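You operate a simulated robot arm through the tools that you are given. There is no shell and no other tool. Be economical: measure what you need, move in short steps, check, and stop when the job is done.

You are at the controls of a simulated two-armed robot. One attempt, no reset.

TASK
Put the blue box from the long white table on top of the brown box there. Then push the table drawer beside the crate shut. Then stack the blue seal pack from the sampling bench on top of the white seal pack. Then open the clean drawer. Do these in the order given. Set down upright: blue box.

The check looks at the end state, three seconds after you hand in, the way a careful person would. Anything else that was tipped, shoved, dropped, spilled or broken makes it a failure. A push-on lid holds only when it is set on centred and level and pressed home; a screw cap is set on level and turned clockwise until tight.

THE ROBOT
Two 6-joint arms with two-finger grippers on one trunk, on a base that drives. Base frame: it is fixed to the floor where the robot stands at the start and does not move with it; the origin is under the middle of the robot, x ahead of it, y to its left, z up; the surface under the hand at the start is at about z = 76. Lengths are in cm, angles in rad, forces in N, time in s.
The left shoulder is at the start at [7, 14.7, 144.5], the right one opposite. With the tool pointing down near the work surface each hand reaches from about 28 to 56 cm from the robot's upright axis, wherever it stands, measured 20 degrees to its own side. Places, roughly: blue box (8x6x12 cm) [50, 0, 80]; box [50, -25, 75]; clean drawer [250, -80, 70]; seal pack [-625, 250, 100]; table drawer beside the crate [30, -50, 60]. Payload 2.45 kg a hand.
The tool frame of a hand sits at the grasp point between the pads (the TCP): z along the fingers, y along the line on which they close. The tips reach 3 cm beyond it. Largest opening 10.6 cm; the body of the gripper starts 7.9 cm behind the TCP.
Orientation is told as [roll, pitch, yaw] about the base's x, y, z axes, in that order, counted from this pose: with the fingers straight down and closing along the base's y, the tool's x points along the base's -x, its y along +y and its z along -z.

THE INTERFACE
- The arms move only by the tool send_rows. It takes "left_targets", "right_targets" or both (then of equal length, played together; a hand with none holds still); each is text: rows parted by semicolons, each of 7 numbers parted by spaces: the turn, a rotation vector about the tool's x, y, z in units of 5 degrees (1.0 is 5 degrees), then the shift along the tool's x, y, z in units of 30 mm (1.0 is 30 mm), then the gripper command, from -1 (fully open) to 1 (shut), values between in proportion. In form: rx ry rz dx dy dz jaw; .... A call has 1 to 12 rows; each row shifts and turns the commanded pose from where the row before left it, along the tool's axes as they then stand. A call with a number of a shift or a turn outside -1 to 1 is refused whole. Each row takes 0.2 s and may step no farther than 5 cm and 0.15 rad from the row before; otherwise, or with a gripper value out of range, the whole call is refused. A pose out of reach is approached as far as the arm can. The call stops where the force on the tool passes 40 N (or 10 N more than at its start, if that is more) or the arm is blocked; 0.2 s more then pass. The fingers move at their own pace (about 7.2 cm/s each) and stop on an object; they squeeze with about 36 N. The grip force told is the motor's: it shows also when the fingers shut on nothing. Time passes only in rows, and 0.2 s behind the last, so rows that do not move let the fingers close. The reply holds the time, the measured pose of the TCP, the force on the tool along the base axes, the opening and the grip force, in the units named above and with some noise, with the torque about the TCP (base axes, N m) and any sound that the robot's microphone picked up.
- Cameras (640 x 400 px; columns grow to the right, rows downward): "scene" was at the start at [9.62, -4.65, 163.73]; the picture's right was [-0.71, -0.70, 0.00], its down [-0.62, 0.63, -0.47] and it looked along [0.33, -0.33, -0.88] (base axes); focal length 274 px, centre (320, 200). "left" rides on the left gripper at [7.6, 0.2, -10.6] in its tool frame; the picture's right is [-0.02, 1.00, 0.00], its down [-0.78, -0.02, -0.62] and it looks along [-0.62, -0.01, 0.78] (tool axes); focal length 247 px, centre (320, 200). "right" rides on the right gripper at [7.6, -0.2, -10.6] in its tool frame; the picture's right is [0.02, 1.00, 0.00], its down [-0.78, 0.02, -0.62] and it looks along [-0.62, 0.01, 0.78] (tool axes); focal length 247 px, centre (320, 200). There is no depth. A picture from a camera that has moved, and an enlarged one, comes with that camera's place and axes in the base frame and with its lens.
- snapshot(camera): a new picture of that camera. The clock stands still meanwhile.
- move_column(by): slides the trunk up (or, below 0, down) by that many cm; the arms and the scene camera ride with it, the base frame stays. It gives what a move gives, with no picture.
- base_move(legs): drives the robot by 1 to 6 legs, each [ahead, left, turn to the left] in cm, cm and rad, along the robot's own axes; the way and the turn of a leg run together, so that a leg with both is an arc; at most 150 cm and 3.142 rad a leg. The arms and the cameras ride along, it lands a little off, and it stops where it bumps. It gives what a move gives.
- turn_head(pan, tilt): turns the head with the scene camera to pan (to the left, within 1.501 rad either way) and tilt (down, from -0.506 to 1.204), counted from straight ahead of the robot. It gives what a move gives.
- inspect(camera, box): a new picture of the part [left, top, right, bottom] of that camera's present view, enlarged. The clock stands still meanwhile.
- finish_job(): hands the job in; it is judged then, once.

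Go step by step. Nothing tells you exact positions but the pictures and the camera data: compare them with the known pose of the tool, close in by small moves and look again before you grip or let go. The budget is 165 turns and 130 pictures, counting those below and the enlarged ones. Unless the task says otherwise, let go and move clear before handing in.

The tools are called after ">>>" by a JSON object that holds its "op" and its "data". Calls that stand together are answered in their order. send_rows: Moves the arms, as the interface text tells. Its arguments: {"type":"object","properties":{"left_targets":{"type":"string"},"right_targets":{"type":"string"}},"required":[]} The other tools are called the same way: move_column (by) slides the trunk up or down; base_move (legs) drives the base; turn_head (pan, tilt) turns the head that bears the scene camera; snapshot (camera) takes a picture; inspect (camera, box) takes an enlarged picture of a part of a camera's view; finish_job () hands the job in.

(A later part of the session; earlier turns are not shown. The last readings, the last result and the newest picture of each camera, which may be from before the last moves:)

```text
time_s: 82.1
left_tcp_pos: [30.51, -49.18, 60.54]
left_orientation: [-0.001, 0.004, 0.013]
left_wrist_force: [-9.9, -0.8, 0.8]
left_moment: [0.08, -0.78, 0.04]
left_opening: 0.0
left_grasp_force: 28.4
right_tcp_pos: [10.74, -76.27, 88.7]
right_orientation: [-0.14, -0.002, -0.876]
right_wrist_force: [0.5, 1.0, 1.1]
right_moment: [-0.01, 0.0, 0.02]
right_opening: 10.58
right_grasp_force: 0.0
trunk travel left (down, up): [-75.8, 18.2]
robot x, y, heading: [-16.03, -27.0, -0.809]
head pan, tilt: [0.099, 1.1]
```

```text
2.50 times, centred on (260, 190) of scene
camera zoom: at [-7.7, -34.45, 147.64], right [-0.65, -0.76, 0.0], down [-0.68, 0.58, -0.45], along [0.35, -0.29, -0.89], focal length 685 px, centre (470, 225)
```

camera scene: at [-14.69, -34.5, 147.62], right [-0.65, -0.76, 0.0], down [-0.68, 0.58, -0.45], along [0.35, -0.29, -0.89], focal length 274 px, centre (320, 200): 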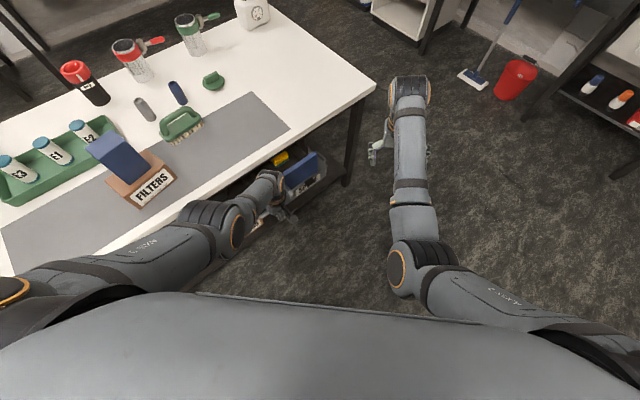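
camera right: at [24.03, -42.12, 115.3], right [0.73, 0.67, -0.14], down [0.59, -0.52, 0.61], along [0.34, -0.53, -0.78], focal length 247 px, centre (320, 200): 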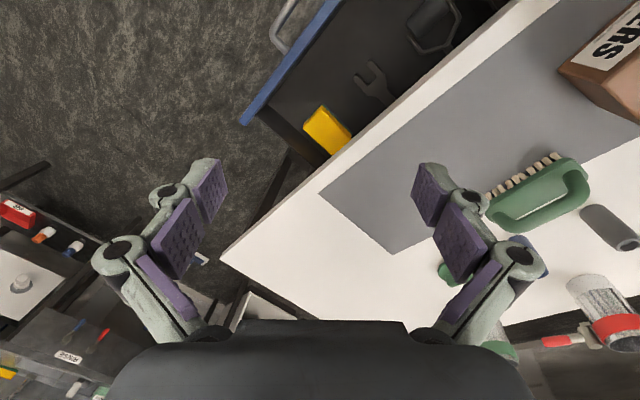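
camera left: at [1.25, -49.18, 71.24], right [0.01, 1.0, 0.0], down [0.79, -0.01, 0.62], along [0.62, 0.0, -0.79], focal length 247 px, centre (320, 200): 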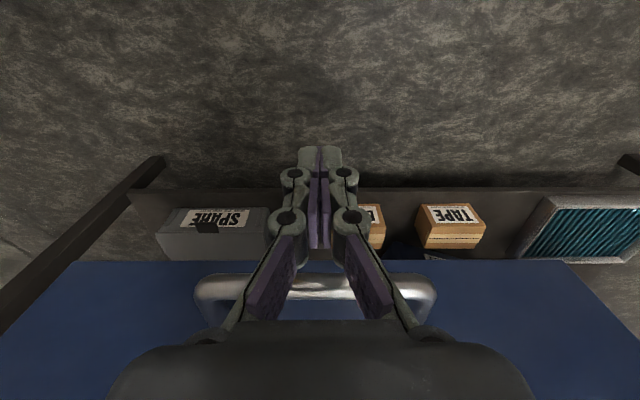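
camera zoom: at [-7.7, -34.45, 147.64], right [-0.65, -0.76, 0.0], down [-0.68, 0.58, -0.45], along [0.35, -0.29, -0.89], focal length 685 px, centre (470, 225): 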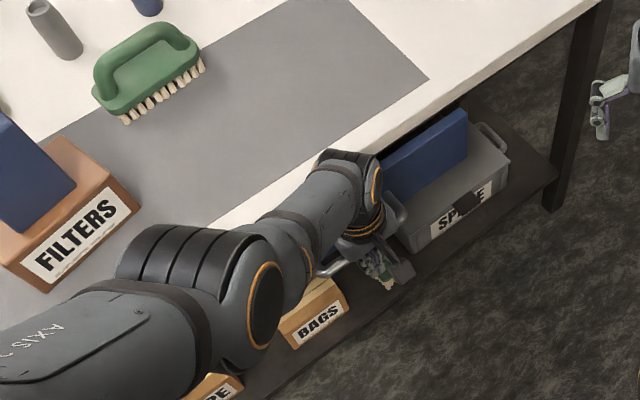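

Force rising slightly (10 N). Push another 2.5 cm.

>>> {"op": "base_move", "data": {"legs": [[1.75, 1.8, 0]]}}

>>> {"op": "inspect", "data": {"camera": "scene", "box": [250, 130, 350, 200]}}

```text
time_s: 83.0
left_tcp_pos: [30.44, -49.24, 60.07]
left_orientation: [0.009, 0.035, 0.011]
left_wrist_force: [-8.5, -2.0, 4.2]
left_moment: [0.03, -0.22, -0.04]
left_opening: 0.0
left_grasp_force: 28.8
right_tcp_pos: [12.14, -76.42, 88.89]
right_orientation: [-0.14, -0.002, -0.875]
right_wrist_force: [0.0, -0.3, -0.2]
right_moment: [0.0, 0.07, 0.0]
right_opening: 10.6
right_grasp_force: 0.0
trunk travel left (down, up): [-75.8, 18.2]
robot x, y, heading: [-14.44, -26.81, -0.807]
head pan, tilt: [0.099, 1.1]
stopped in leg 1: the force on the tool passed its limit at 53 N (the readings are from after the stop); the commanded pose is now the measured one
```

```text
5.71 times, centred on (300, 165) of scene
camera zoom: at [-6.2, -34.5, 147.62], right [-0.65, -0.76, 0.0], down [-0.68, 0.58, -0.45], along [0.34, -0.3, -0.89], focal length 1566 px, centre (434, 400)
```

zoom: 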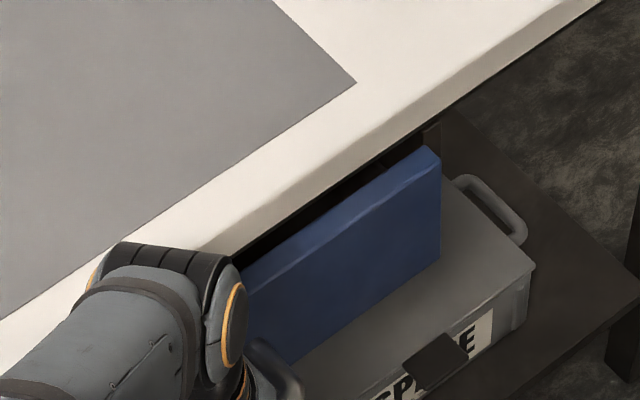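

The drawer came to a hard stop with its front at x≈38.5. I'll back away and compare it with the closed grey drawer.

>>> {"op": "base_move", "data": {"legs": [[-17, -17.5, 0]]}}

>>> {"op": "turn_head", "data": {"pan": 0.35, "tilt": 0.85}}

>>> {"op": "snapshot", "data": {"camera": "scene"}}

```text
time_s: 84.8
left_tcp_pos: [6.21, -48.88, 60.14]
left_orientation: [0.01, 0.032, 0.016]
left_wrist_force: [-0.1, 0.2, -0.5]
left_moment: [0.01, -0.01, -0.06]
left_opening: 0.02
left_grasp_force: 28.5
right_tcp_pos: [-12.29, -76.28, 88.75]
right_orientation: [-0.14, -0.002, -0.871]
right_wrist_force: [0.5, 0.4, -0.5]
right_moment: [0.0, -0.03, 0.01]
right_opening: 10.63
right_grasp_force: 0.0
trunk travel left (down, up): [-75.8, 18.2]
robot x, y, heading: [-39.4, -26.81, -0.799]
head pan, tilt: [0.099, 1.1]
```

```text
time_s: 85.5
left_tcp_pos: [5.95, -48.9, 60.23]
left_orientation: [0.008, 0.032, 0.016]
left_wrist_force: [0.3, 0.4, 1.2]
left_moment: [0.04, -0.02, -0.03]
left_opening: 0.0
left_grasp_force: 28.4
right_tcp_pos: [-12.32, -76.32, 88.73]
right_orientation: [-0.139, -0.002, -0.873]
right_wrist_force: [0.4, 0.1, 0.1]
right_moment: [-0.01, -0.01, 0.0]
right_opening: 10.61
right_grasp_force: 0.1
trunk travel left (down, up): [-75.8, 18.2]
robot x, y, heading: [-38.98, -26.54, -0.805]
head pan, tilt: [0.351, 0.85]
```

```text
64 pictures are left
camera scene: at [-28.64, -33.82, 149.38], right [-0.44, -0.9, 0.0], down [-0.68, 0.33, -0.66], along [0.59, -0.29, -0.75], focal length 274 px, centre (320, 200)
```

scene: 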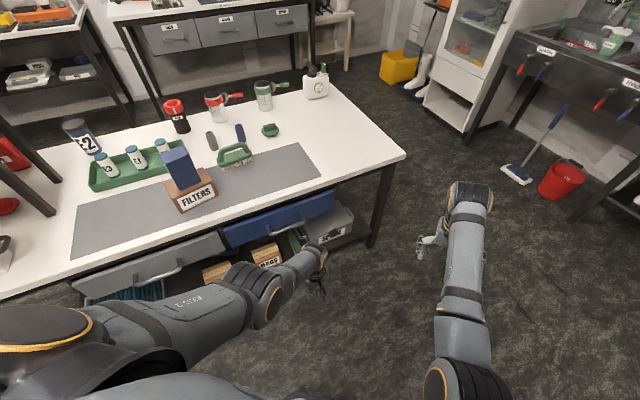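

>>> {"op": "inspect", "data": {"camera": "scene", "box": [60, 130, 380, 310]}}

```text
2.00 times, centred on (220, 220) of scene
camera zoom: at [-28.64, -33.82, 149.38], right [-0.44, -0.9, 0.0], down [-0.68, 0.33, -0.66], along [0.59, -0.29, -0.75], focal length 548 px, centre (520, 160)
```

zoom: 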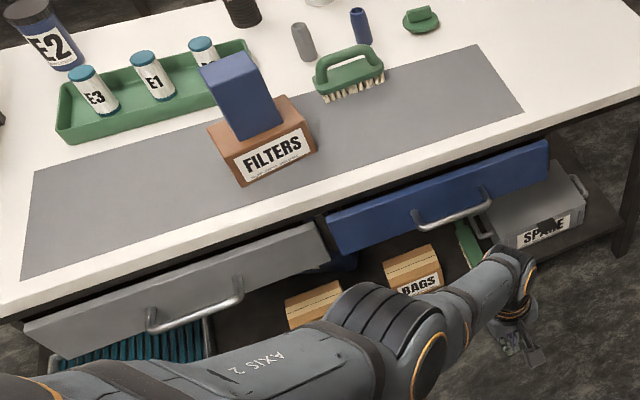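

>>> {"op": "inspect", "data": {"camera": "scene", "box": [230, 190, 370, 280]}}

```text
4.44 times, centred on (300, 235) of scene
camera zoom: at [-28.64, -33.82, 149.38], right [-0.44, -0.9, 0.0], down [-0.68, 0.33, -0.66], along [0.59, -0.29, -0.75], focal length 1218 px, centre (409, 44)
```

zoom: 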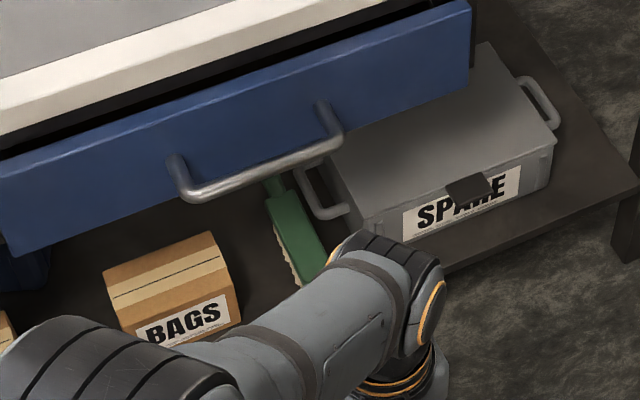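

Both fronts are flush; the drawer is shut. Now raise the hands and look behind for the route to the sampling bench.

>>> {"op": "move_column", "data": {"by": 16}}

>>> {"op": "send_rows", "data": {"left_targets": "0 0 0 0 0 -1 1;0 0 0 0 0 -1 1;0 0 0 0 0 -1 1;0 0 0 0 0 -1 1;0 0 0 0 0 -1 1;0 0 0 0 0 -1 1;0 0 0 0 0 0 1"}}

>>> {"op": "turn_head", "data": {"pan": -1.5, "tilt": 0.4}}

>>> {"op": "snapshot", "data": {"camera": "scene"}}

```text
time_s: 87.4
left_tcp_pos: [6.05, -48.95, 76.23]
left_orientation: [0.009, 0.03, 0.016]
left_wrist_force: [-0.7, 0.1, -0.2]
left_moment: [-0.01, 0.05, -0.05]
left_opening: 0.03
left_grasp_force: 28.5
right_tcp_pos: [-12.25, -76.23, 104.83]
right_orientation: [-0.139, -0.002, -0.872]
right_wrist_force: [-0.6, -1.1, -0.2]
right_moment: [0.0, 0.01, 0.0]
right_opening: 10.59
right_grasp_force: 0.1
trunk travel left (down, up): [-91.8, 2.2]
robot x, y, heading: [-39.23, -27.44, -0.804]
head pan, tilt: [0.351, 0.85]
```

```text
time_s: 89.0
left_tcp_pos: [6.61, -48.86, 94.15]
left_orientation: [0.009, 0.032, 0.016]
left_wrist_force: [0.5, -0.2, -1.0]
left_moment: [0.0, 0.0, 0.01]
left_opening: 0.0
left_grasp_force: 29.2
right_tcp_pos: [-12.4, -76.26, 104.76]
right_orientation: [-0.14, -0.001, -0.871]
right_wrist_force: [0.4, -0.8, 0.5]
right_moment: [0.01, 0.0, -0.01]
right_opening: 10.59
right_grasp_force: 0.0
trunk travel left (down, up): [-91.8, 2.2]
robot x, y, heading: [-39.16, -26.57, -0.8]
head pan, tilt: [0.351, 0.85]
```

```text
time_s: 90.8
left_tcp_pos: [6.7, -48.95, 94.0]
left_orientation: [0.009, 0.031, 0.015]
left_wrist_force: [-0.1, 0.8, 0.3]
left_moment: [-0.04, 0.05, 0.04]
left_opening: 0.0
left_grasp_force: 28.2
right_tcp_pos: [-12.32, -76.17, 104.69]
right_orientation: [-0.139, -0.002, -0.872]
right_wrist_force: [0.0, -0.3, 0.3]
right_moment: [0.0, 0.04, 0.02]
right_opening: 10.59
right_grasp_force: 0.0
trunk travel left (down, up): [-91.8, 2.2]
robot x, y, heading: [-39.14, -26.78, -0.805]
head pan, tilt: [-1.499, 0.4]
```

```text
61 pictures are left
camera scene: at [-41.81, -37.33, 169.29], right [-0.75, 0.67, 0.0], down [0.26, 0.29, -0.92], along [-0.61, -0.69, -0.39], focal length 274 px, centre (320, 200)
```

scene: 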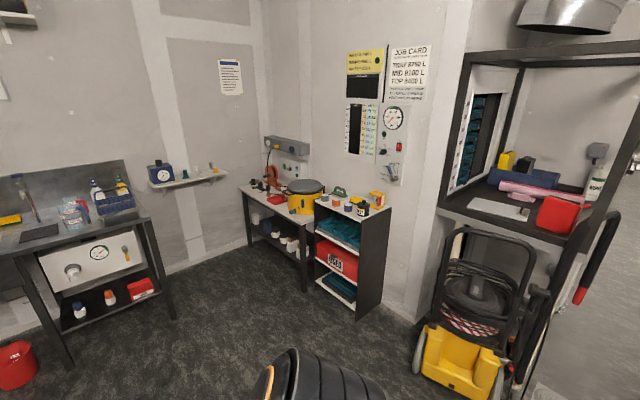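

There's free room for turning. Turn right to face the sampling bench and look along the way.

>>> {"op": "base_move", "data": {"legs": [[0, 0, -2.78]]}}

>>> {"op": "turn_head", "data": {"pan": 0.0, "tilt": 0.3}}

>>> {"op": "snapshot", "data": {"camera": "scene"}}

```text
time_s: 97.8
left_tcp_pos: [-89.76, -20.26, 94.14]
left_orientation: [0.007, 0.032, -2.806]
left_wrist_force: [0.2, -0.8, -0.2]
left_moment: [0.0, 0.0, -0.01]
left_opening: 0.02
left_grasp_force: 28.5
right_tcp_pos: [-80.41, 11.76, 104.75]
right_orientation: [-0.14, -0.002, 2.591]
right_wrist_force: [0.2, -0.7, 0.5]
right_moment: [-0.02, -0.01, 0.02]
right_opening: 10.6
right_grasp_force: 0.0
trunk travel left (down, up): [-91.8, 2.2]
robot x, y, heading: [-38.85, -26.89, 2.666]
head pan, tilt: [-1.499, 0.4]
```

```text
time_s: 99.4
left_tcp_pos: [-89.8, -20.27, 94.1]
left_orientation: [0.008, 0.032, -2.807]
left_wrist_force: [0.1, -0.1, 0.4]
left_moment: [0.02, 0.01, 0.04]
left_opening: 0.0
left_grasp_force: 28.4
right_tcp_pos: [-80.33, 11.63, 104.73]
right_orientation: [-0.14, -0.001, 2.59]
right_wrist_force: [0.0, -0.8, -0.1]
right_moment: [-0.02, -0.01, 0.0]
right_opening: 10.6
right_grasp_force: 0.2
trunk travel left (down, up): [-91.8, 2.2]
robot x, y, heading: [-39.3, -27.03, 2.664]
head pan, tilt: [0.0, 0.3]
```

```text
60 pictures are left
camera scene: at [-51.88, -20.16, 170.22], right [0.46, 0.89, 0.0], down [0.26, -0.14, -0.96], along [-0.85, 0.44, -0.3], focal length 274 px, centre (320, 200)
```

scene: 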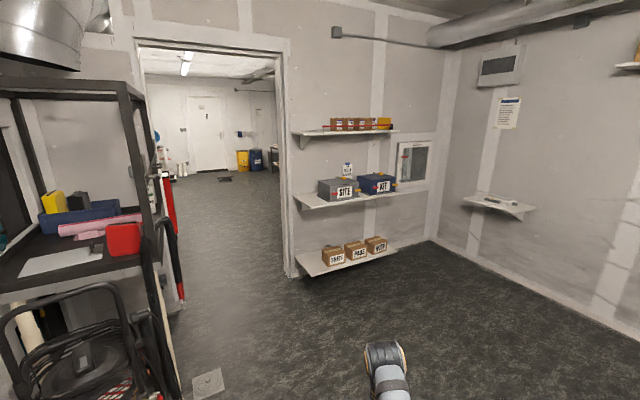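

The bench is in the next room through a doorway (wall at x≈-296, opening y≈-32…69). I'll drive to about (-235, 18) and face straight through.

>>> {"op": "base_move", "data": {"legs": [[0, 0, 0.257], [100, 0, 0], [100, 0, 0], [0, 0, 0.22]]}}

>>> {"op": "snapshot", "data": {"camera": "scene"}}

```text
time_s: 110.9
left_tcp_pos: [-278.32, -0.2, 94.11]
left_orientation: [0.012, 0.032, -2.317]
left_wrist_force: [-0.7, 0.4, 0.1]
left_moment: [0.02, 0.01, 0.0]
left_opening: 0.01
left_grasp_force: 28.4
right_tcp_pos: [-284.93, 32.37, 104.73]
right_orientation: [-0.139, -0.001, 3.08]
right_wrist_force: [0.3, 0.6, -0.2]
right_moment: [-0.01, -0.04, -0.01]
right_opening: 10.6
right_grasp_force: 0.0
trunk travel left (down, up): [-91.8, 2.2]
robot x, y, heading: [-230.61, 17.78, -3.136]
head pan, tilt: [0.0, 0.3]
```

```text
59 pictures are left
camera scene: at [-244.9, 17.55, 170.21], right [-0.01, 1.0, 0.0], down [0.3, 0.0, -0.96], along [-0.96, -0.01, -0.3], focal length 274 px, centre (320, 200)
```

scene: 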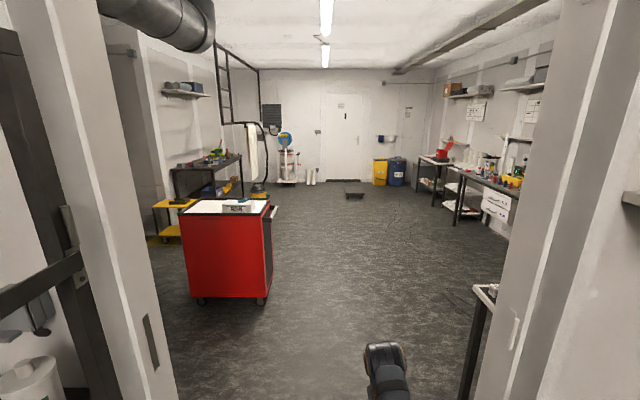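

Clear path. Drive through the doorway to about (-440, 18) and turn toward the sampling bench.

>>> {"op": "base_move", "data": {"legs": [[105, -3, 0], [105, -3, 0], [0, 0, -0.7]]}}

>>> {"op": "snapshot", "data": {"camera": "scene"}}

```text
time_s: 123.2
left_tcp_pos: [-489.04, 40.13, 94.14]
left_orientation: [0.009, 0.03, -3.034]
left_wrist_force: [-0.3, 0.2, -0.2]
left_moment: [0.01, -0.02, 0.0]
left_opening: 0.0
left_grasp_force: 28.9
right_tcp_pos: [-472.66, 69.04, 104.74]
right_orientation: [-0.138, -0.002, 2.363]
right_wrist_force: [0.1, 0.4, 0.0]
right_moment: [0.0, -0.02, -0.02]
right_opening: 10.59
right_grasp_force: 0.0
trunk travel left (down, up): [-91.8, 2.2]
robot x, y, heading: [-441.46, 22.06, 2.431]
head pan, tilt: [0.0, 0.3]
```

```text
58 pictures are left
camera scene: at [-452.25, 31.48, 170.22], right [0.65, 0.76, 0.0], down [0.22, -0.19, -0.96], along [-0.72, 0.62, -0.3], focal length 274 px, centre (320, 200)
```

scene: 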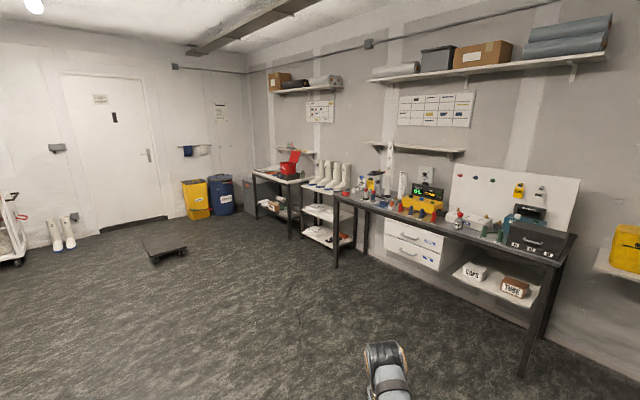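

The long dark bench is the sampling bench. Zoom on its left part where the seal packs should be.

>>> {"op": "inspect", "data": {"camera": "scene", "box": [330, 150, 490, 250]}}

```text
4.00 times, centred on (410, 200) of scene
camera zoom: at [-452.25, 31.48, 170.22], right [0.65, 0.76, 0.0], down [0.22, -0.19, -0.96], along [-0.72, 0.62, -0.3], focal length 1096 px, centre (-40, 200)
```

zoom: 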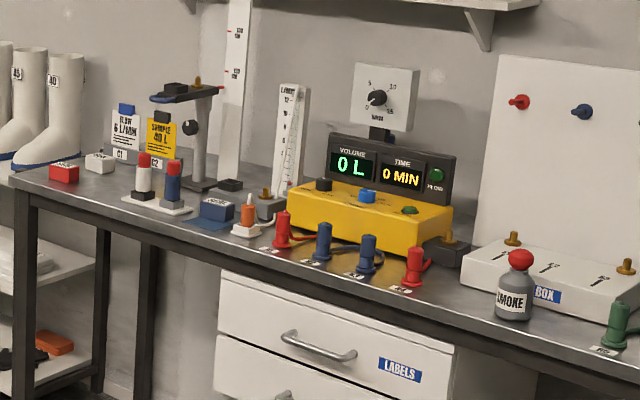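

The packs: red and white at the left end, blue on a small blue pad a bit to the right. Drive to about (-607, 130), facing the bench.

>>> {"op": "base_move", "data": {"legs": [[0, 0, 0.134], [99, 0, 0], [99, 0, 0], [0, 0, -0.994]]}}

>>> {"op": "turn_head", "data": {"pan": 0.0, "tilt": 0.75}}

>>> {"op": "snapshot", "data": {"camera": "scene"}}

```text
time_s: 136.2
left_tcp_pos: [-625.24, 177.88, 94.05]
left_orientation: [0.007, 0.031, 2.388]
left_wrist_force: [-0.2, -0.2, 0.0]
left_moment: [-0.02, -0.01, 0.0]
left_opening: 0.0
left_grasp_force: 28.9
right_tcp_pos: [-592.59, 184.32, 104.76]
right_orientation: [-0.142, -0.001, 1.501]
right_wrist_force: [-0.9, 0.4, 0.7]
right_moment: [0.01, -0.02, 0.0]
right_opening: 10.61
right_grasp_force: 0.1
trunk travel left (down, up): [-91.8, 2.2]
robot x, y, heading: [-607.76, 129.89, 1.569]
head pan, tilt: [0.0, 0.3]
```

```text
time_s: 137.1
left_tcp_pos: [-625.19, 177.82, 94.04]
left_orientation: [0.009, 0.029, 2.388]
left_wrist_force: [0.1, -0.1, 0.3]
left_moment: [0.03, 0.0, -0.01]
left_opening: 0.0
left_grasp_force: 28.7
right_tcp_pos: [-592.41, 184.37, 104.63]
right_orientation: [-0.14, -0.002, 1.501]
right_wrist_force: [0.7, -0.5, -0.9]
right_moment: [0.0, 0.03, 0.01]
right_opening: 10.59
right_grasp_force: 0.0
trunk travel left (down, up): [-91.8, 2.2]
robot x, y, heading: [-607.62, 129.95, 1.572]
head pan, tilt: [0.0, 0.75]
```

```text
56 pictures are left
camera scene: at [-607.55, 143.29, 166.19], right [1.0, 0.0, 0.0], down [0.0, -0.68, -0.73], along [0.0, 0.73, -0.68], focal length 274 px, centre (320, 200)
```

scene: 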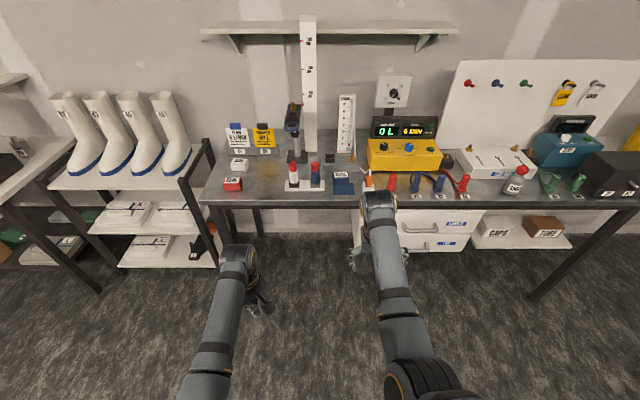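

>>> {"op": "inspect", "data": {"camera": "scene", "box": [195, 120, 405, 220]}}

```text
3.05 times, centred on (300, 170) of scene
camera zoom: at [-607.55, 143.29, 166.19], right [1.0, 0.0, 0.0], down [0.0, -0.68, -0.73], along [0.0, 0.73, -0.68], focal length 835 px, centre (381, 291)
```

zoom: 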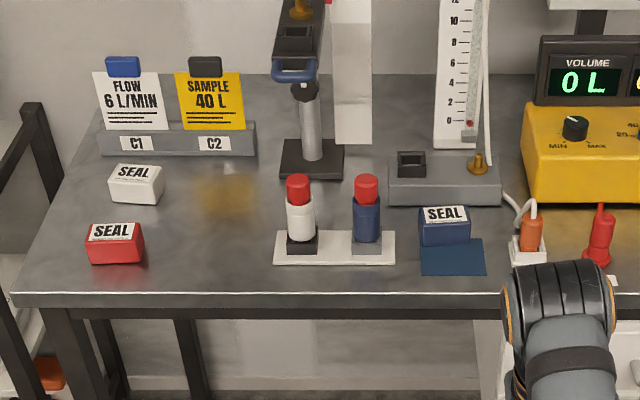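

Triangulated: bench top z≈90, front edge y≈224. Blue pack ≈(-598, 237), white ≈(-644.6, 245), red pack in front of the white one. I'll turn the robot right (so the right arm stays clear), raise the left hand, and move up short of the bench.

>>> {"op": "send_rows", "data": {"left_targets": "0 0 0 0 0 -1 1;0 0 0 0 0 -1 1;0 0 0 0 0 -1 1;0 -0.35 0 0 0 -1 1;0 0 0 0 0 0 1"}}

>>> {"op": "base_move", "data": {"legs": [[0, 0, -0.8], [21, 42.3, 0]]}}

>>> {"op": "turn_head", "data": {"pan": 0.5, "tilt": 0.95}}

>>> {"op": "snapshot", "data": {"camera": "scene"}}

>>> {"op": "snapshot", "data": {"camera": "left"}}

```text
time_s: 138.3
left_tcp_pos: [-625.25, 178.08, 106.04]
left_orientation: [0.008, -0.001, 2.388]
left_wrist_force: [1.1, 0.4, 0.4]
left_moment: [0.0, 0.02, -0.01]
left_opening: 0.01
left_grasp_force: 28.7
right_tcp_pos: [-592.62, 184.26, 104.68]
right_orientation: [-0.138, -0.001, 1.501]
right_wrist_force: [-0.5, 0.4, 0.3]
right_moment: [0.03, -0.01, 0.03]
right_opening: 10.61
right_grasp_force: 0.1
trunk travel left (down, up): [-91.8, 2.2]
robot x, y, heading: [-607.93, 129.62, 1.576]
head pan, tilt: [0.0, 0.75]
```

```text
time_s: 143.3
left_tcp_pos: [-598.43, 220.69, 106.04]
left_orientation: [0.009, 0.001, 1.567]
left_wrist_force: [0.0, -0.3, 0.2]
left_moment: [0.03, -0.02, 0.03]
left_opening: 0.0
left_grasp_force: 28.8
right_tcp_pos: [-571.6, 201.09, 104.75]
right_orientation: [-0.139, -0.001, 0.681]
right_wrist_force: [-0.5, 0.6, 0.0]
right_moment: [-0.04, 0.01, -0.01]
right_opening: 10.6
right_grasp_force: 0.1
trunk travel left (down, up): [-91.8, 2.2]
robot x, y, heading: [-621.9, 175.01, 0.753]
head pan, tilt: [0.0, 0.75]
```

```text
time_s: 144.2
left_tcp_pos: [-598.41, 220.85, 106.19]
left_orientation: [0.009, 0.004, 1.566]
left_wrist_force: [0.1, -0.6, -0.1]
left_moment: [0.01, 0.03, -0.02]
left_opening: 0.03
left_grasp_force: 28.9
right_tcp_pos: [-571.56, 201.16, 104.78]
right_orientation: [-0.14, -0.003, 0.682]
right_wrist_force: [0.5, 0.3, -1.3]
right_moment: [-0.03, -0.01, 0.0]
right_opening: 10.59
right_grasp_force: 0.0
trunk travel left (down, up): [-91.8, 2.2]
robot x, y, heading: [-621.32, 175.26, 0.753]
head pan, tilt: [0.499, 0.949]
```

```text
54 pictures are left
camera scene: at [-615.54, 185.48, 164.63], right [0.95, -0.32, 0.0], down [-0.26, -0.77, -0.58], along [0.18, 0.55, -0.81], focal length 274 px, centre (320, 200)
```

scene: 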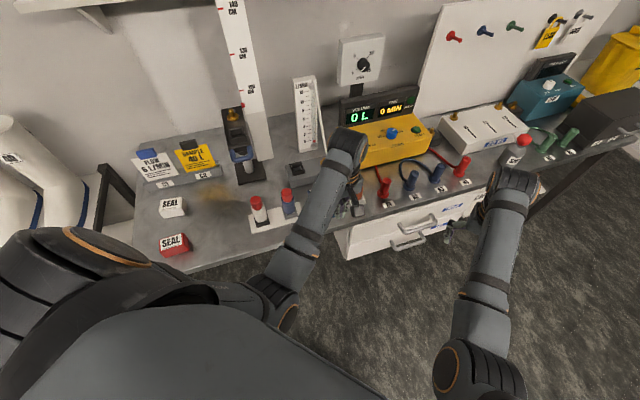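

```text
53 pictures are left
camera left: at [-598.5, 213.24, 116.6], right [-1.0, 0.02, 0.01], down [0.03, 0.78, 0.62], along [0.01, 0.62, -0.78], focal length 247 px, centre (320, 200)
```

left: 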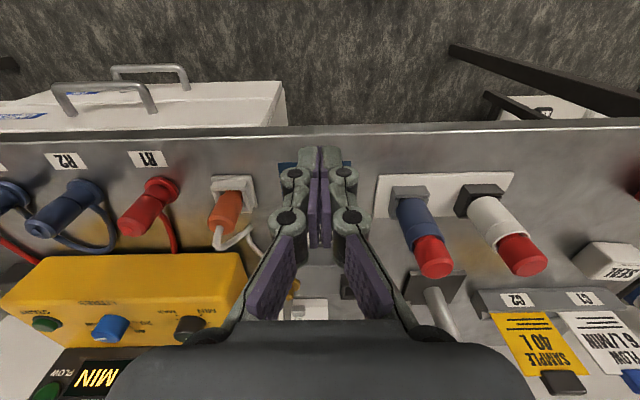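

Open the left gripper partly to see the blue pack beneath.

>>> {"op": "send_rows", "data": {"left_targets": "0 0 0 0 0 0 -0.75;0 0 0 0 0 0 -0.75;0 0 0 0 0 0 -0.75;0 0 0 0 0 0 -0.75"}}

>>> {"op": "snapshot", "data": {"camera": "left"}}

```text
time_s: 145.2
left_tcp_pos: [-598.44, 220.94, 105.96]
left_orientation: [0.007, 0.001, 1.568]
left_wrist_force: [-1.2, -0.4, -1.2]
left_moment: [-0.01, 0.0, 0.03]
left_opening: 9.27
left_grasp_force: 0.0
right_tcp_pos: [-571.52, 200.99, 104.71]
right_orientation: [-0.14, 0.0, 0.681]
right_wrist_force: [0.1, -0.6, -0.7]
right_moment: [0.01, -0.04, -0.01]
right_opening: 10.61
right_grasp_force: 0.0
trunk travel left (down, up): [-91.8, 2.2]
robot x, y, heading: [-621.37, 175.26, 0.755]
head pan, tilt: [0.499, 0.949]
```

```text
52 pictures are left
camera left: at [-598.5, 213.22, 116.61], right [-1.0, 0.02, 0.01], down [0.02, 0.78, 0.62], along [0.01, 0.62, -0.78], focal length 247 px, centre (320, 200)
```

left: 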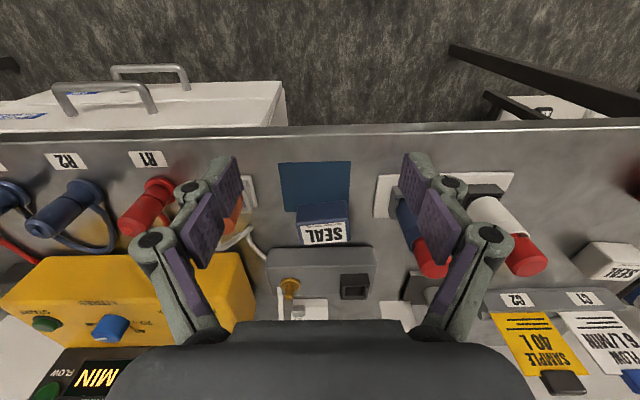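

>>> {"op": "inspect", "data": {"camera": "left", "box": [265, 150, 385, 260]}}

```text
3.64 times, centred on (325, 205) of left
camera zoom: at [-598.5, 213.22, 116.61], right [-1.0, 0.02, 0.01], down [0.02, 0.78, 0.62], along [0.01, 0.62, -0.78], focal length 898 px, centre (302, 182)
```

zoom: 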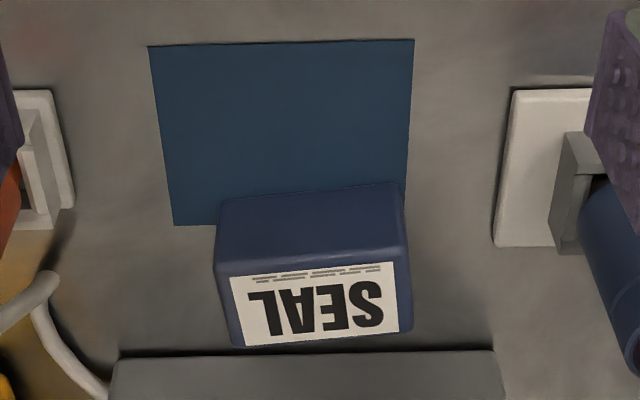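

Blue pack measured: centre (-598.5, 237), about 7.2×4.4×3.5 cm, top z≈93.5, yaw +0.087. The forearm would pass close over the red-capped bottles from here, so I'll approach from further right: back off, shift right, and swing the left arm to its left.

>>> {"op": "base_move", "data": {"legs": [[2.7, -43.8, 0], [0, 0, -0.155]]}}

>>> {"op": "send_rows", "data": {"left_targets": "0 0 0 -0.47 0.9 0 -0.75;0 0 0 -0.47 0.9 0 -0.75;0 0 0 -0.47 0.9 0 -0.75;0 0 0 -0.47 0.9 0 -0.75;0 0 0 -0.47 0.9 0 -0.75;0 0 0 -0.47 0.9 0 -0.75;0 0 0 -0.47 0.9 0 -0.75;0 0 0 0 0 0 -0.75"}}

>>> {"op": "send_rows", "data": {"left_targets": "0 0 0 0.07 0.89 0 -0.75;0 0 0 0.07 0.89 0 -0.75;0 0 0 0.07 0.89 0 -0.75;0 0 0 0.07 0.89 0 -0.75;0 0 0 0.07 0.89 0 -0.75;0 0 0 0.07 0.89 0 -0.75;0 0 0 0.07 0.89 0 -0.75;0 0 0 0.07 0.89 0 -0.75;0 0 -0.92 0 0 0 -0.75;0 0 -0.92 0 0 0 -0.75;0 0 -0.92 0 0 0 -0.75;0 0 0 0 0 0 -0.75"}}

```text
time_s: 148.5
left_tcp_pos: [-560.6, 187.58, 105.98]
left_orientation: [0.008, 0.002, 1.416]
left_wrist_force: [-0.2, -1.1, -0.2]
left_moment: [-0.01, 0.01, 0.05]
left_opening: 9.26
left_grasp_force: 0.1
right_tcp_pos: [-537.1, 164.09, 104.74]
right_orientation: [-0.142, -0.003, 0.529]
right_wrist_force: [-0.1, 0.3, 0.4]
right_moment: [0.02, -0.02, 0.03]
right_opening: 10.59
right_grasp_force: 0.0
trunk travel left (down, up): [-91.8, 2.2]
robot x, y, heading: [-590.43, 145.85, 0.601]
head pan, tilt: [0.499, 0.949]
```

```text
time_s: 150.3
left_tcp_pos: [-577.79, 200.19, 105.69]
left_orientation: [0.01, 0.0, 1.416]
left_wrist_force: [0.0, -0.4, -0.7]
left_moment: [-0.02, -0.01, 0.01]
left_opening: 9.25
left_grasp_force: 0.0
left hand out of reach, approached as far as the arm can: row 1
right_tcp_pos: [-536.98, 163.89, 104.77]
right_orientation: [-0.139, -0.002, 0.529]
right_wrist_force: [0.9, 0.0, -0.1]
right_moment: [-0.01, -0.03, -0.03]
right_opening: 10.58
right_grasp_force: 0.0
trunk travel left (down, up): [-91.8, 2.2]
robot x, y, heading: [-590.6, 145.81, 0.603]
head pan, tilt: [0.499, 0.949]
```

```text
time_s: 152.9
left_tcp_pos: [-584.01, 200.57, 105.43]
left_orientation: [0.011, -0.002, 1.659]
left_wrist_force: [0.6, 0.3, -0.4]
left_moment: [0.02, 0.02, -0.01]
left_opening: 9.31
left_grasp_force: 0.1
left hand out of reach, approached as far as the arm can: row 3, 4, 5, 6, 7, 8
right_tcp_pos: [-536.93, 163.91, 104.8]
right_orientation: [-0.139, -0.001, 0.528]
right_wrist_force: [-0.4, -0.3, -0.2]
right_moment: [0.0, -0.03, 0.03]
right_opening: 10.59
right_grasp_force: 0.1
trunk travel left (down, up): [-91.8, 2.2]
robot x, y, heading: [-590.67, 145.81, 0.601]
head pan, tilt: [0.499, 0.949]
```

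The arm reached its sideways limit, but this pose is good. I'll resync the command, then drive the base so the hand comes over the blue pack.

>>> {"op": "send_rows", "data": {"left_targets": "0 0 0 0 -0.9 0 -0.75;0 0 0 0 -0.9 0 -0.75;0 0 0 0 -0.9 0 -0.75;0 0 0 0 -0.9 0 -0.75;0 0 0 0 -0.9 0 -0.75;0 0 0 0 0 0 -0.75"}}

```text
time_s: 154.3
left_tcp_pos: [-570.7, 201.9, 105.23]
left_orientation: [0.007, -0.001, 1.658]
left_wrist_force: [-0.6, -0.3, -0.2]
left_moment: [0.01, 0.01, -0.01]
left_opening: 9.28
left_grasp_force: 0.1
right_tcp_pos: [-537.0, 164.06, 104.81]
right_orientation: [-0.139, -0.003, 0.529]
right_wrist_force: [0.1, -0.5, -0.6]
right_moment: [-0.01, -0.04, 0.01]
right_opening: 10.58
right_grasp_force: 0.1
trunk travel left (down, up): [-91.8, 2.2]
robot x, y, heading: [-589.95, 146.07, 0.603]
head pan, tilt: [0.499, 0.949]
```

>>> {"op": "send_rows", "data": {"left_targets": "0 0 0 0 0.9 0 -0.75;0 0 0 0 0.9 0 -0.75;0 0 0 0 0.9 0 -0.75;0 0 0 0 0.9 -0.2 -0.75;0 0 0 0 0 0 -0.75"}}

>>> {"op": "base_move", "data": {"legs": [[4.4, 37, 0]]}}

>>> {"op": "snapshot", "data": {"camera": "left"}}

>>> {"op": "snapshot", "data": {"camera": "scene"}}

```text
time_s: 155.5
left_tcp_pos: [-581.28, 200.84, 105.88]
left_orientation: [0.01, 0.001, 1.658]
left_wrist_force: [-1.4, 0.2, -0.6]
left_moment: [0.02, 0.03, 0.01]
left_opening: 9.27
left_grasp_force: 0.1
right_tcp_pos: [-536.96, 163.88, 104.79]
right_orientation: [-0.139, -0.003, 0.529]
right_wrist_force: [0.4, 0.2, -0.8]
right_moment: [-0.01, 0.01, 0.01]
right_opening: 10.58
right_grasp_force: 0.0
trunk travel left (down, up): [-91.8, 2.2]
robot x, y, heading: [-589.85, 145.79, 0.604]
head pan, tilt: [0.499, 0.949]
```

```text
time_s: 157.9
left_tcp_pos: [-598.49, 233.72, 106.02]
left_orientation: [0.01, -0.004, 1.658]
left_wrist_force: [-1.1, -0.1, -0.1]
left_moment: [0.03, -0.01, 0.02]
left_opening: 9.25
left_grasp_force: 0.0
right_tcp_pos: [-554.22, 196.84, 104.77]
right_orientation: [-0.139, -0.002, 0.532]
right_wrist_force: [0.3, -0.1, 0.4]
right_moment: [0.02, 0.03, -0.05]
right_opening: 10.6
right_grasp_force: 0.1
trunk travel left (down, up): [-91.8, 2.2]
robot x, y, heading: [-607.68, 178.77, 0.602]
head pan, tilt: [0.499, 0.949]
```

```text
50 pictures are left
camera left: at [-597.9, 226.05, 116.53], right [-1.0, -0.07, 0.01], down [-0.05, 0.78, 0.62], along [-0.05, 0.62, -0.78], focal length 247 px, centre (320, 200)
```

left: 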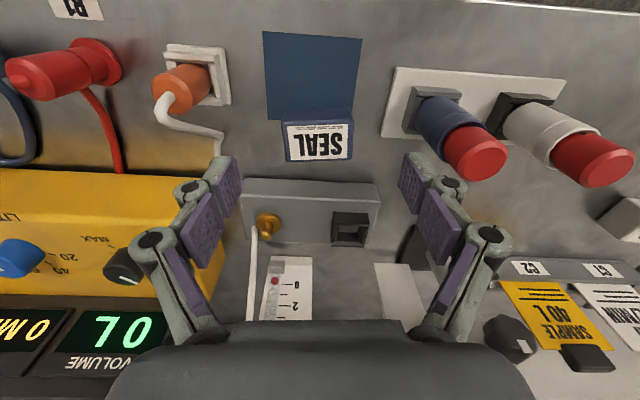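

```text
49 pictures are left
camera scene: at [-599.87, 187.87, 164.64], right [0.89, -0.45, 0.0], down [-0.37, -0.72, -0.58], along [0.26, 0.52, -0.81], focal length 274 px, centre (320, 200)
```

scene: 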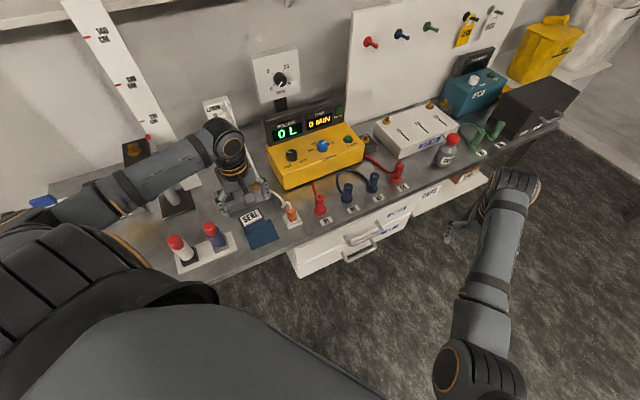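

The left elbow is swung out over the bench's left side now. I need to see if it's clear of the items there.

>>> {"op": "turn_head", "data": {"pan": 1.3, "tilt": 0.8}}

>>> {"op": "snapshot", "data": {"camera": "scene"}}

```text
time_s: 159.0
left_tcp_pos: [-598.67, 233.93, 105.92]
left_orientation: [0.009, -0.001, 1.658]
left_wrist_force: [0.8, 0.2, -0.1]
left_moment: [0.01, 0.02, -0.02]
left_opening: 9.28
left_grasp_force: 0.0
right_tcp_pos: [-554.12, 197.02, 104.72]
right_orientation: [-0.141, -0.001, 0.53]
right_wrist_force: [-0.6, -0.1, -1.0]
right_moment: [0.02, 0.02, 0.01]
right_opening: 10.62
right_grasp_force: 0.1
trunk travel left (down, up): [-91.8, 2.2]
robot x, y, heading: [-607.5, 178.8, 0.604]
head pan, tilt: [1.3, 0.799]
```

```text
48 pictures are left
camera scene: at [-605.85, 189.17, 165.79], right [0.95, 0.32, 0.0], down [0.23, -0.68, -0.7], along [-0.23, 0.66, -0.72], focal length 274 px, centre (320, 200)
```

scene: 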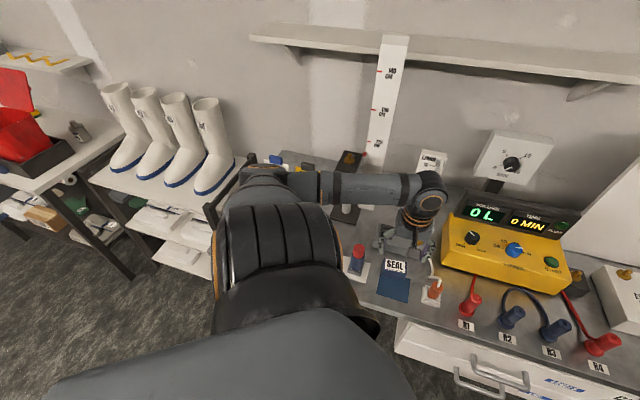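

The elbow is high (z≈125) and clear of items, so this pose is usable. Shift 3 cm forward over the pack and descend partway.

>>> {"op": "send_rows", "data": {"left_targets": "0 0 0 -0.5 -0.03 0 -0.75;0 0 0 -0.5 -0.03 0 -0.75;0 0 0 0 0 0.7 -0.75;0 0 0 0 0 0.7 -0.75;0 0 0 0 0 0.7 -0.75;0 0 0 0 0 0.4 -0.75;0 0 0 0 0 0 -0.75"}}

>>> {"op": "snapshot", "data": {"camera": "left"}}

>>> {"op": "snapshot", "data": {"camera": "scene"}}

```text
time_s: 160.6
left_tcp_pos: [-598.84, 236.89, 98.3]
left_orientation: [0.009, -0.002, 1.658]
left_wrist_force: [0.4, 0.2, -0.9]
left_moment: [0.0, 0.02, 0.02]
left_opening: 9.27
left_grasp_force: 0.1
right_tcp_pos: [-554.24, 197.07, 104.72]
right_orientation: [-0.139, -0.001, 0.531]
right_wrist_force: [-1.3, 0.7, 0.2]
right_moment: [0.02, -0.01, -0.01]
right_opening: 10.58
right_grasp_force: 0.1
trunk travel left (down, up): [-91.8, 2.2]
robot x, y, heading: [-607.62, 178.56, 0.602]
head pan, tilt: [1.3, 0.799]
```

```text
47 pictures are left
camera left: at [-598.2, 229.18, 108.87], right [-1.0, -0.07, 0.01], down [-0.05, 0.78, 0.62], along [-0.05, 0.62, -0.78], focal length 247 px, centre (320, 200)
```

left: 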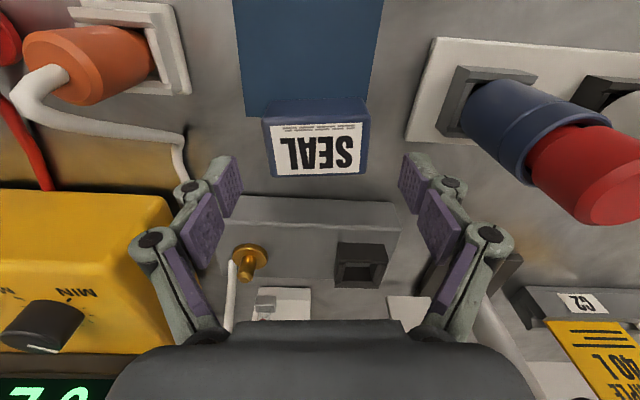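

```text
46 pictures are left
camera scene: at [-605.9, 189.22, 165.78], right [0.95, 0.32, 0.0], down [0.23, -0.68, -0.7], along [-0.23, 0.66, -0.72], focal length 274 px, centre (320, 200)
```

scene: 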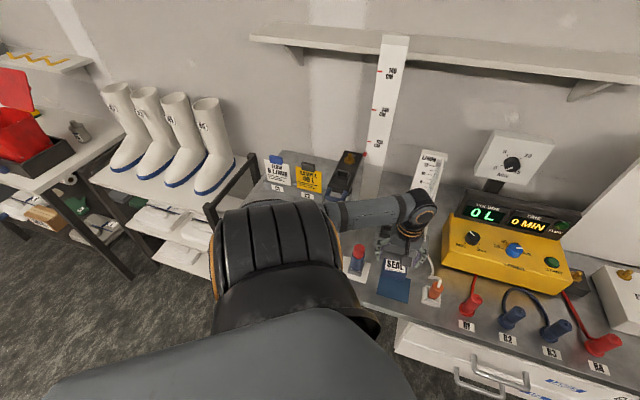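

The left forearm would come down close to the red-capped bottles. Mirroring is better: the right arm coming from the right has a clear approach to both packs. I'll lift, retreat, and reset the arms.

>>> {"op": "send_rows", "data": {"left_targets": "0 0 0 0 0 -0.9 -0.75;0 0 0 0 0 -0.9 -0.75;0 0 0 0 0 -0.8 -0.75;0 0 0 0 0 0 -0.75"}}

>>> {"op": "base_move", "data": {"legs": [[-21.5, -31.3, 0]]}}

>>> {"op": "send_rows", "data": {"left_targets": "0 0 0 0.77 -0.8 0 0;0 0 0 0.77 -0.8 0 0;0 0 0 0.77 -0.8 0 0;0 0 0 0.77 -0.8 0 0;0 0 0 0.77 -0.8 0 0;0 0 0 0.77 -0.8 0 0;0 0 0 0.77 -0.8 0 0;0 0 0 0.77 -0.8 0 0;0 0 0 0 0 0 0", "right_targets": "-0.4 0 0 0 0 0 -0.75;-0.4 0 0 0 0 0 -0.75;-0.4 0 0 0 0 0 -0.75;-0.4 0 0 0 0 0 -0.75;0 0 0.85 0 0 0 -0.75;0 0 0.85 0 0 0 -0.75;0 0 0.8 0 0 0 -0.75;0 0 0 0 0 0 -0.75;0 0 0 0 0 0 -0.75"}}

```text
time_s: 161.6
left_tcp_pos: [-598.73, 236.96, 106.44]
left_orientation: [0.007, -0.003, 1.658]
left_wrist_force: [0.1, -0.1, 0.1]
left_moment: [0.0, -0.01, 0.0]
left_opening: 9.29
left_grasp_force: 0.1
right_tcp_pos: [-554.17, 197.06, 104.72]
right_orientation: [-0.14, -0.002, 0.529]
right_wrist_force: [0.5, -0.2, -0.4]
right_moment: [0.01, -0.04, 0.03]
right_opening: 10.61
right_grasp_force: 0.1
trunk travel left (down, up): [-91.8, 2.2]
robot x, y, heading: [-607.58, 178.48, 0.599]
head pan, tilt: [1.3, 0.799]
```

```text
time_s: 164.0
left_tcp_pos: [-599.25, 199.27, 106.28]
left_orientation: [0.009, 0.0, 1.669]
left_wrist_force: [-0.5, 0.3, -0.2]
left_moment: [-0.06, 0.04, -0.04]
left_opening: 9.28
left_grasp_force: 0.0
right_tcp_pos: [-554.28, 159.88, 104.82]
right_orientation: [-0.141, -0.003, 0.542]
right_wrist_force: [0.1, 1.2, -0.5]
right_moment: [-0.03, 0.03, -0.04]
right_opening: 10.6
right_grasp_force: 0.0
trunk travel left (down, up): [-91.8, 2.2]
robot x, y, heading: [-607.66, 140.97, 0.611]
head pan, tilt: [1.3, 0.799]
```

```text
time_s: 166.0
left_tcp_pos: [-578.62, 183.07, 105.24]
left_orientation: [0.009, -0.002, 1.669]
left_wrist_force: [-0.3, 0.3, 0.4]
left_moment: [0.01, -0.06, 0.02]
left_opening: 5.32
left_grasp_force: 0.1
left hand out of reach, approached as far as the arm can: row 5, 6
right_tcp_pos: [-554.32, 159.74, 104.72]
right_orientation: [0.001, -0.002, 0.324]
right_wrist_force: [-0.4, 0.1, -0.8]
right_moment: [-0.01, 0.01, 0.01]
right_opening: 9.31
right_grasp_force: 0.0
trunk travel left (down, up): [-91.8, 2.2]
robot x, y, heading: [-607.27, 140.75, 0.616]
head pan, tilt: [1.3, 0.799]
```

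>>> {"op": "base_move", "data": {"legs": [[0, 0, 1.336], [26, -26.6, 0]]}}

>>> {"op": "turn_head", "data": {"pan": -0.4, "tilt": 0.95}}

>>> {"op": "snapshot", "data": {"camera": "scene"}}

>>> {"op": "snapshot", "data": {"camera": "right"}}

```text
time_s: 171.7
left_tcp_pos: [-625.67, 212.52, 105.35]
left_orientation: [0.01, -0.002, 2.995]
left_wrist_force: [-0.1, -0.3, 0.4]
left_moment: [0.03, 0.0, -0.01]
left_opening: 5.29
left_grasp_force: 0.0
right_tcp_pos: [-597.12, 230.51, 104.77]
right_orientation: [0.0, -0.003, 1.651]
right_wrist_force: [-0.2, -0.2, 1.0]
right_moment: [-0.01, -0.03, -0.03]
right_opening: 9.3
right_grasp_force: 0.1
trunk travel left (down, up): [-91.8, 2.2]
robot x, y, heading: [-591.93, 174.67, 1.934]
head pan, tilt: [1.3, 0.799]
```

```text
time_s: 173.4
left_tcp_pos: [-625.66, 212.55, 105.24]
left_orientation: [0.008, -0.001, 2.996]
left_wrist_force: [-0.5, 0.7, -0.8]
left_moment: [0.01, -0.02, 0.01]
left_opening: 5.32
left_grasp_force: 0.1
right_tcp_pos: [-597.08, 230.53, 104.66]
right_orientation: [0.0, -0.001, 1.649]
right_wrist_force: [0.7, -0.2, 0.3]
right_moment: [-0.01, -0.01, -0.01]
right_opening: 9.3
right_grasp_force: 0.2
trunk travel left (down, up): [-91.8, 2.2]
robot x, y, heading: [-591.88, 174.21, 1.937]
head pan, tilt: [-0.4, 0.949]
```

```text
45 pictures are left
camera scene: at [-593.19, 186.41, 164.63], right [1.0, -0.03, 0.0], down [-0.03, -0.81, -0.58], along [0.02, 0.58, -0.81], focal length 274 px, centre (320, 200)
```

scene: 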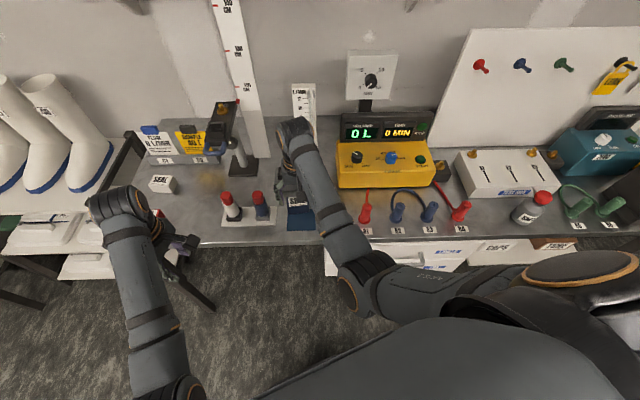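

```text
44 pictures are left
camera right: at [-596.31, 223.0, 115.35], right [-1.0, -0.1, 0.0], down [-0.08, 0.78, 0.62], along [-0.06, 0.62, -0.78], focal length 247 px, centre (320, 200)
```

right: 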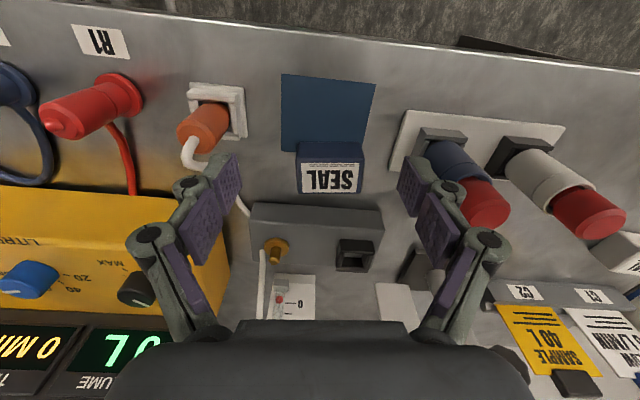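

Now the right forearm approaches from a clear side. Retract the hand a bit and drive the base forward so it ends over the pack.

>>> {"op": "send_rows", "data": {"right_targets": "0 0 0 0.67 0 0 -0.75;0 0 0 0.67 0 0 -0.75;0 0 0 0 0 0 -0.75"}}

>>> {"op": "base_move", "data": {"legs": [[10.2, -2.1, 0]]}}

>>> {"op": "snapshot", "data": {"camera": "right"}}

```text
time_s: 174.4
left_tcp_pos: [-625.52, 212.63, 105.29]
left_orientation: [0.009, -0.002, 2.995]
left_wrist_force: [0.1, 0.5, 0.1]
left_moment: [0.0, -0.03, 0.0]
left_opening: 5.3
left_grasp_force: 0.1
right_tcp_pos: [-595.43, 228.51, 106.07]
right_orientation: [-0.02, -0.048, 1.638]
right_wrist_force: [-0.4, 0.3, -0.3]
right_moment: [-0.03, 0.01, 0.0]
right_opening: 9.27
right_grasp_force: 0.0
trunk travel left (down, up): [-91.8, 2.2]
robot x, y, heading: [-591.76, 174.6, 1.936]
head pan, tilt: [-0.4, 0.949]
stopped in row 3 (right hand): the arm was blocked; the commanded pose is now the measured one
```

```text
time_s: 175.5
left_tcp_pos: [-627.17, 222.53, 105.46]
left_orientation: [0.008, -0.001, 2.997]
left_wrist_force: [0.3, 0.7, 0.8]
left_moment: [0.05, 0.01, 0.01]
left_opening: 5.3
left_grasp_force: 0.2
right_tcp_pos: [-597.23, 238.36, 106.35]
right_orientation: [-0.021, -0.051, 1.639]
right_wrist_force: [-0.7, 0.0, 0.3]
right_moment: [0.01, -0.02, 0.0]
right_opening: 9.28
right_grasp_force: 0.0
trunk travel left (down, up): [-91.8, 2.2]
robot x, y, heading: [-593.51, 184.53, 1.945]
head pan, tilt: [-0.4, 0.949]
```

```text
43 pictures are left
camera right: at [-596.79, 230.24, 116.56], right [-1.0, -0.09, -0.02], down [-0.08, 0.75, 0.66], along [-0.04, 0.66, -0.75], focal length 247 px, centre (320, 200)
```

right: 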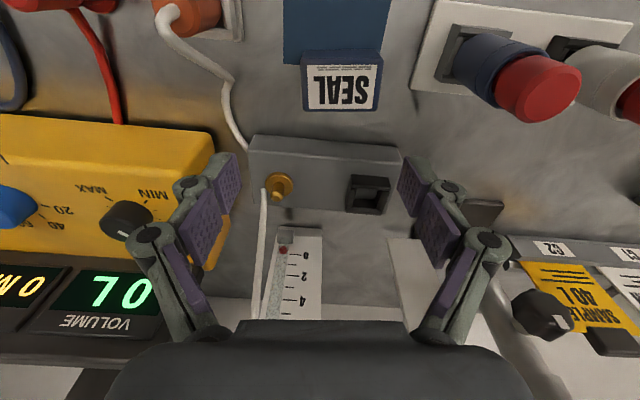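

Correct the slight tilt and the offset while going down to z≈98.

>>> {"op": "send_rows", "data": {"right_targets": "-0.12 0.3 0 0 0.26 0.6 -0.75;-0.12 0.3 0 0.2 0.26 0.7 -0.75;0 0 0 0.27 0 0.7 -0.75;0 0 0 0 0 0.7 -0.75;0 0 0 0 0 0 -0.75"}}

>>> {"op": "snapshot", "data": {"camera": "right"}}

>>> {"op": "snapshot", "data": {"camera": "scene"}}

```text
time_s: 176.7
left_tcp_pos: [-627.27, 222.62, 105.46]
left_orientation: [0.008, 0.0, 2.996]
left_wrist_force: [-0.5, 0.1, 0.2]
left_moment: [0.02, -0.03, 0.0]
left_opening: 5.29
left_grasp_force: 0.0
right_tcp_pos: [-598.58, 237.41, 98.22]
right_orientation: [-0.005, -0.003, 1.635]
right_wrist_force: [0.1, -0.2, 1.0]
right_moment: [0.02, -0.01, 0.02]
right_opening: 9.27
right_grasp_force: 0.0
trunk travel left (down, up): [-91.8, 2.2]
robot x, y, heading: [-593.66, 184.57, 1.942]
head pan, tilt: [-0.4, 0.949]
```

```text
42 pictures are left
camera right: at [-597.93, 229.89, 108.84], right [-1.0, -0.09, -0.01], down [-0.07, 0.78, 0.62], along [-0.05, 0.62, -0.78], focal length 247 px, centre (320, 200)
```

right: 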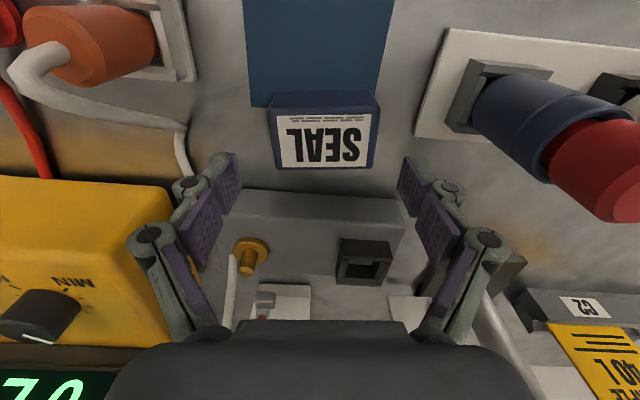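

```text
41 pictures are left
camera scene: at [-594.87, 196.33, 164.64], right [1.0, -0.03, 0.0], down [-0.03, -0.81, -0.58], along [0.02, 0.58, -0.81], focal length 274 px, centre (320, 200)
```

scene: 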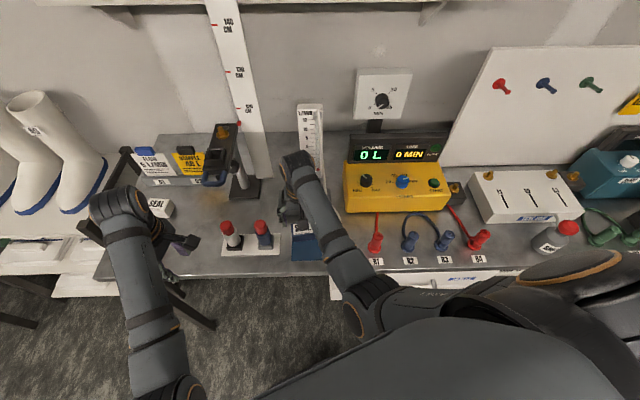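

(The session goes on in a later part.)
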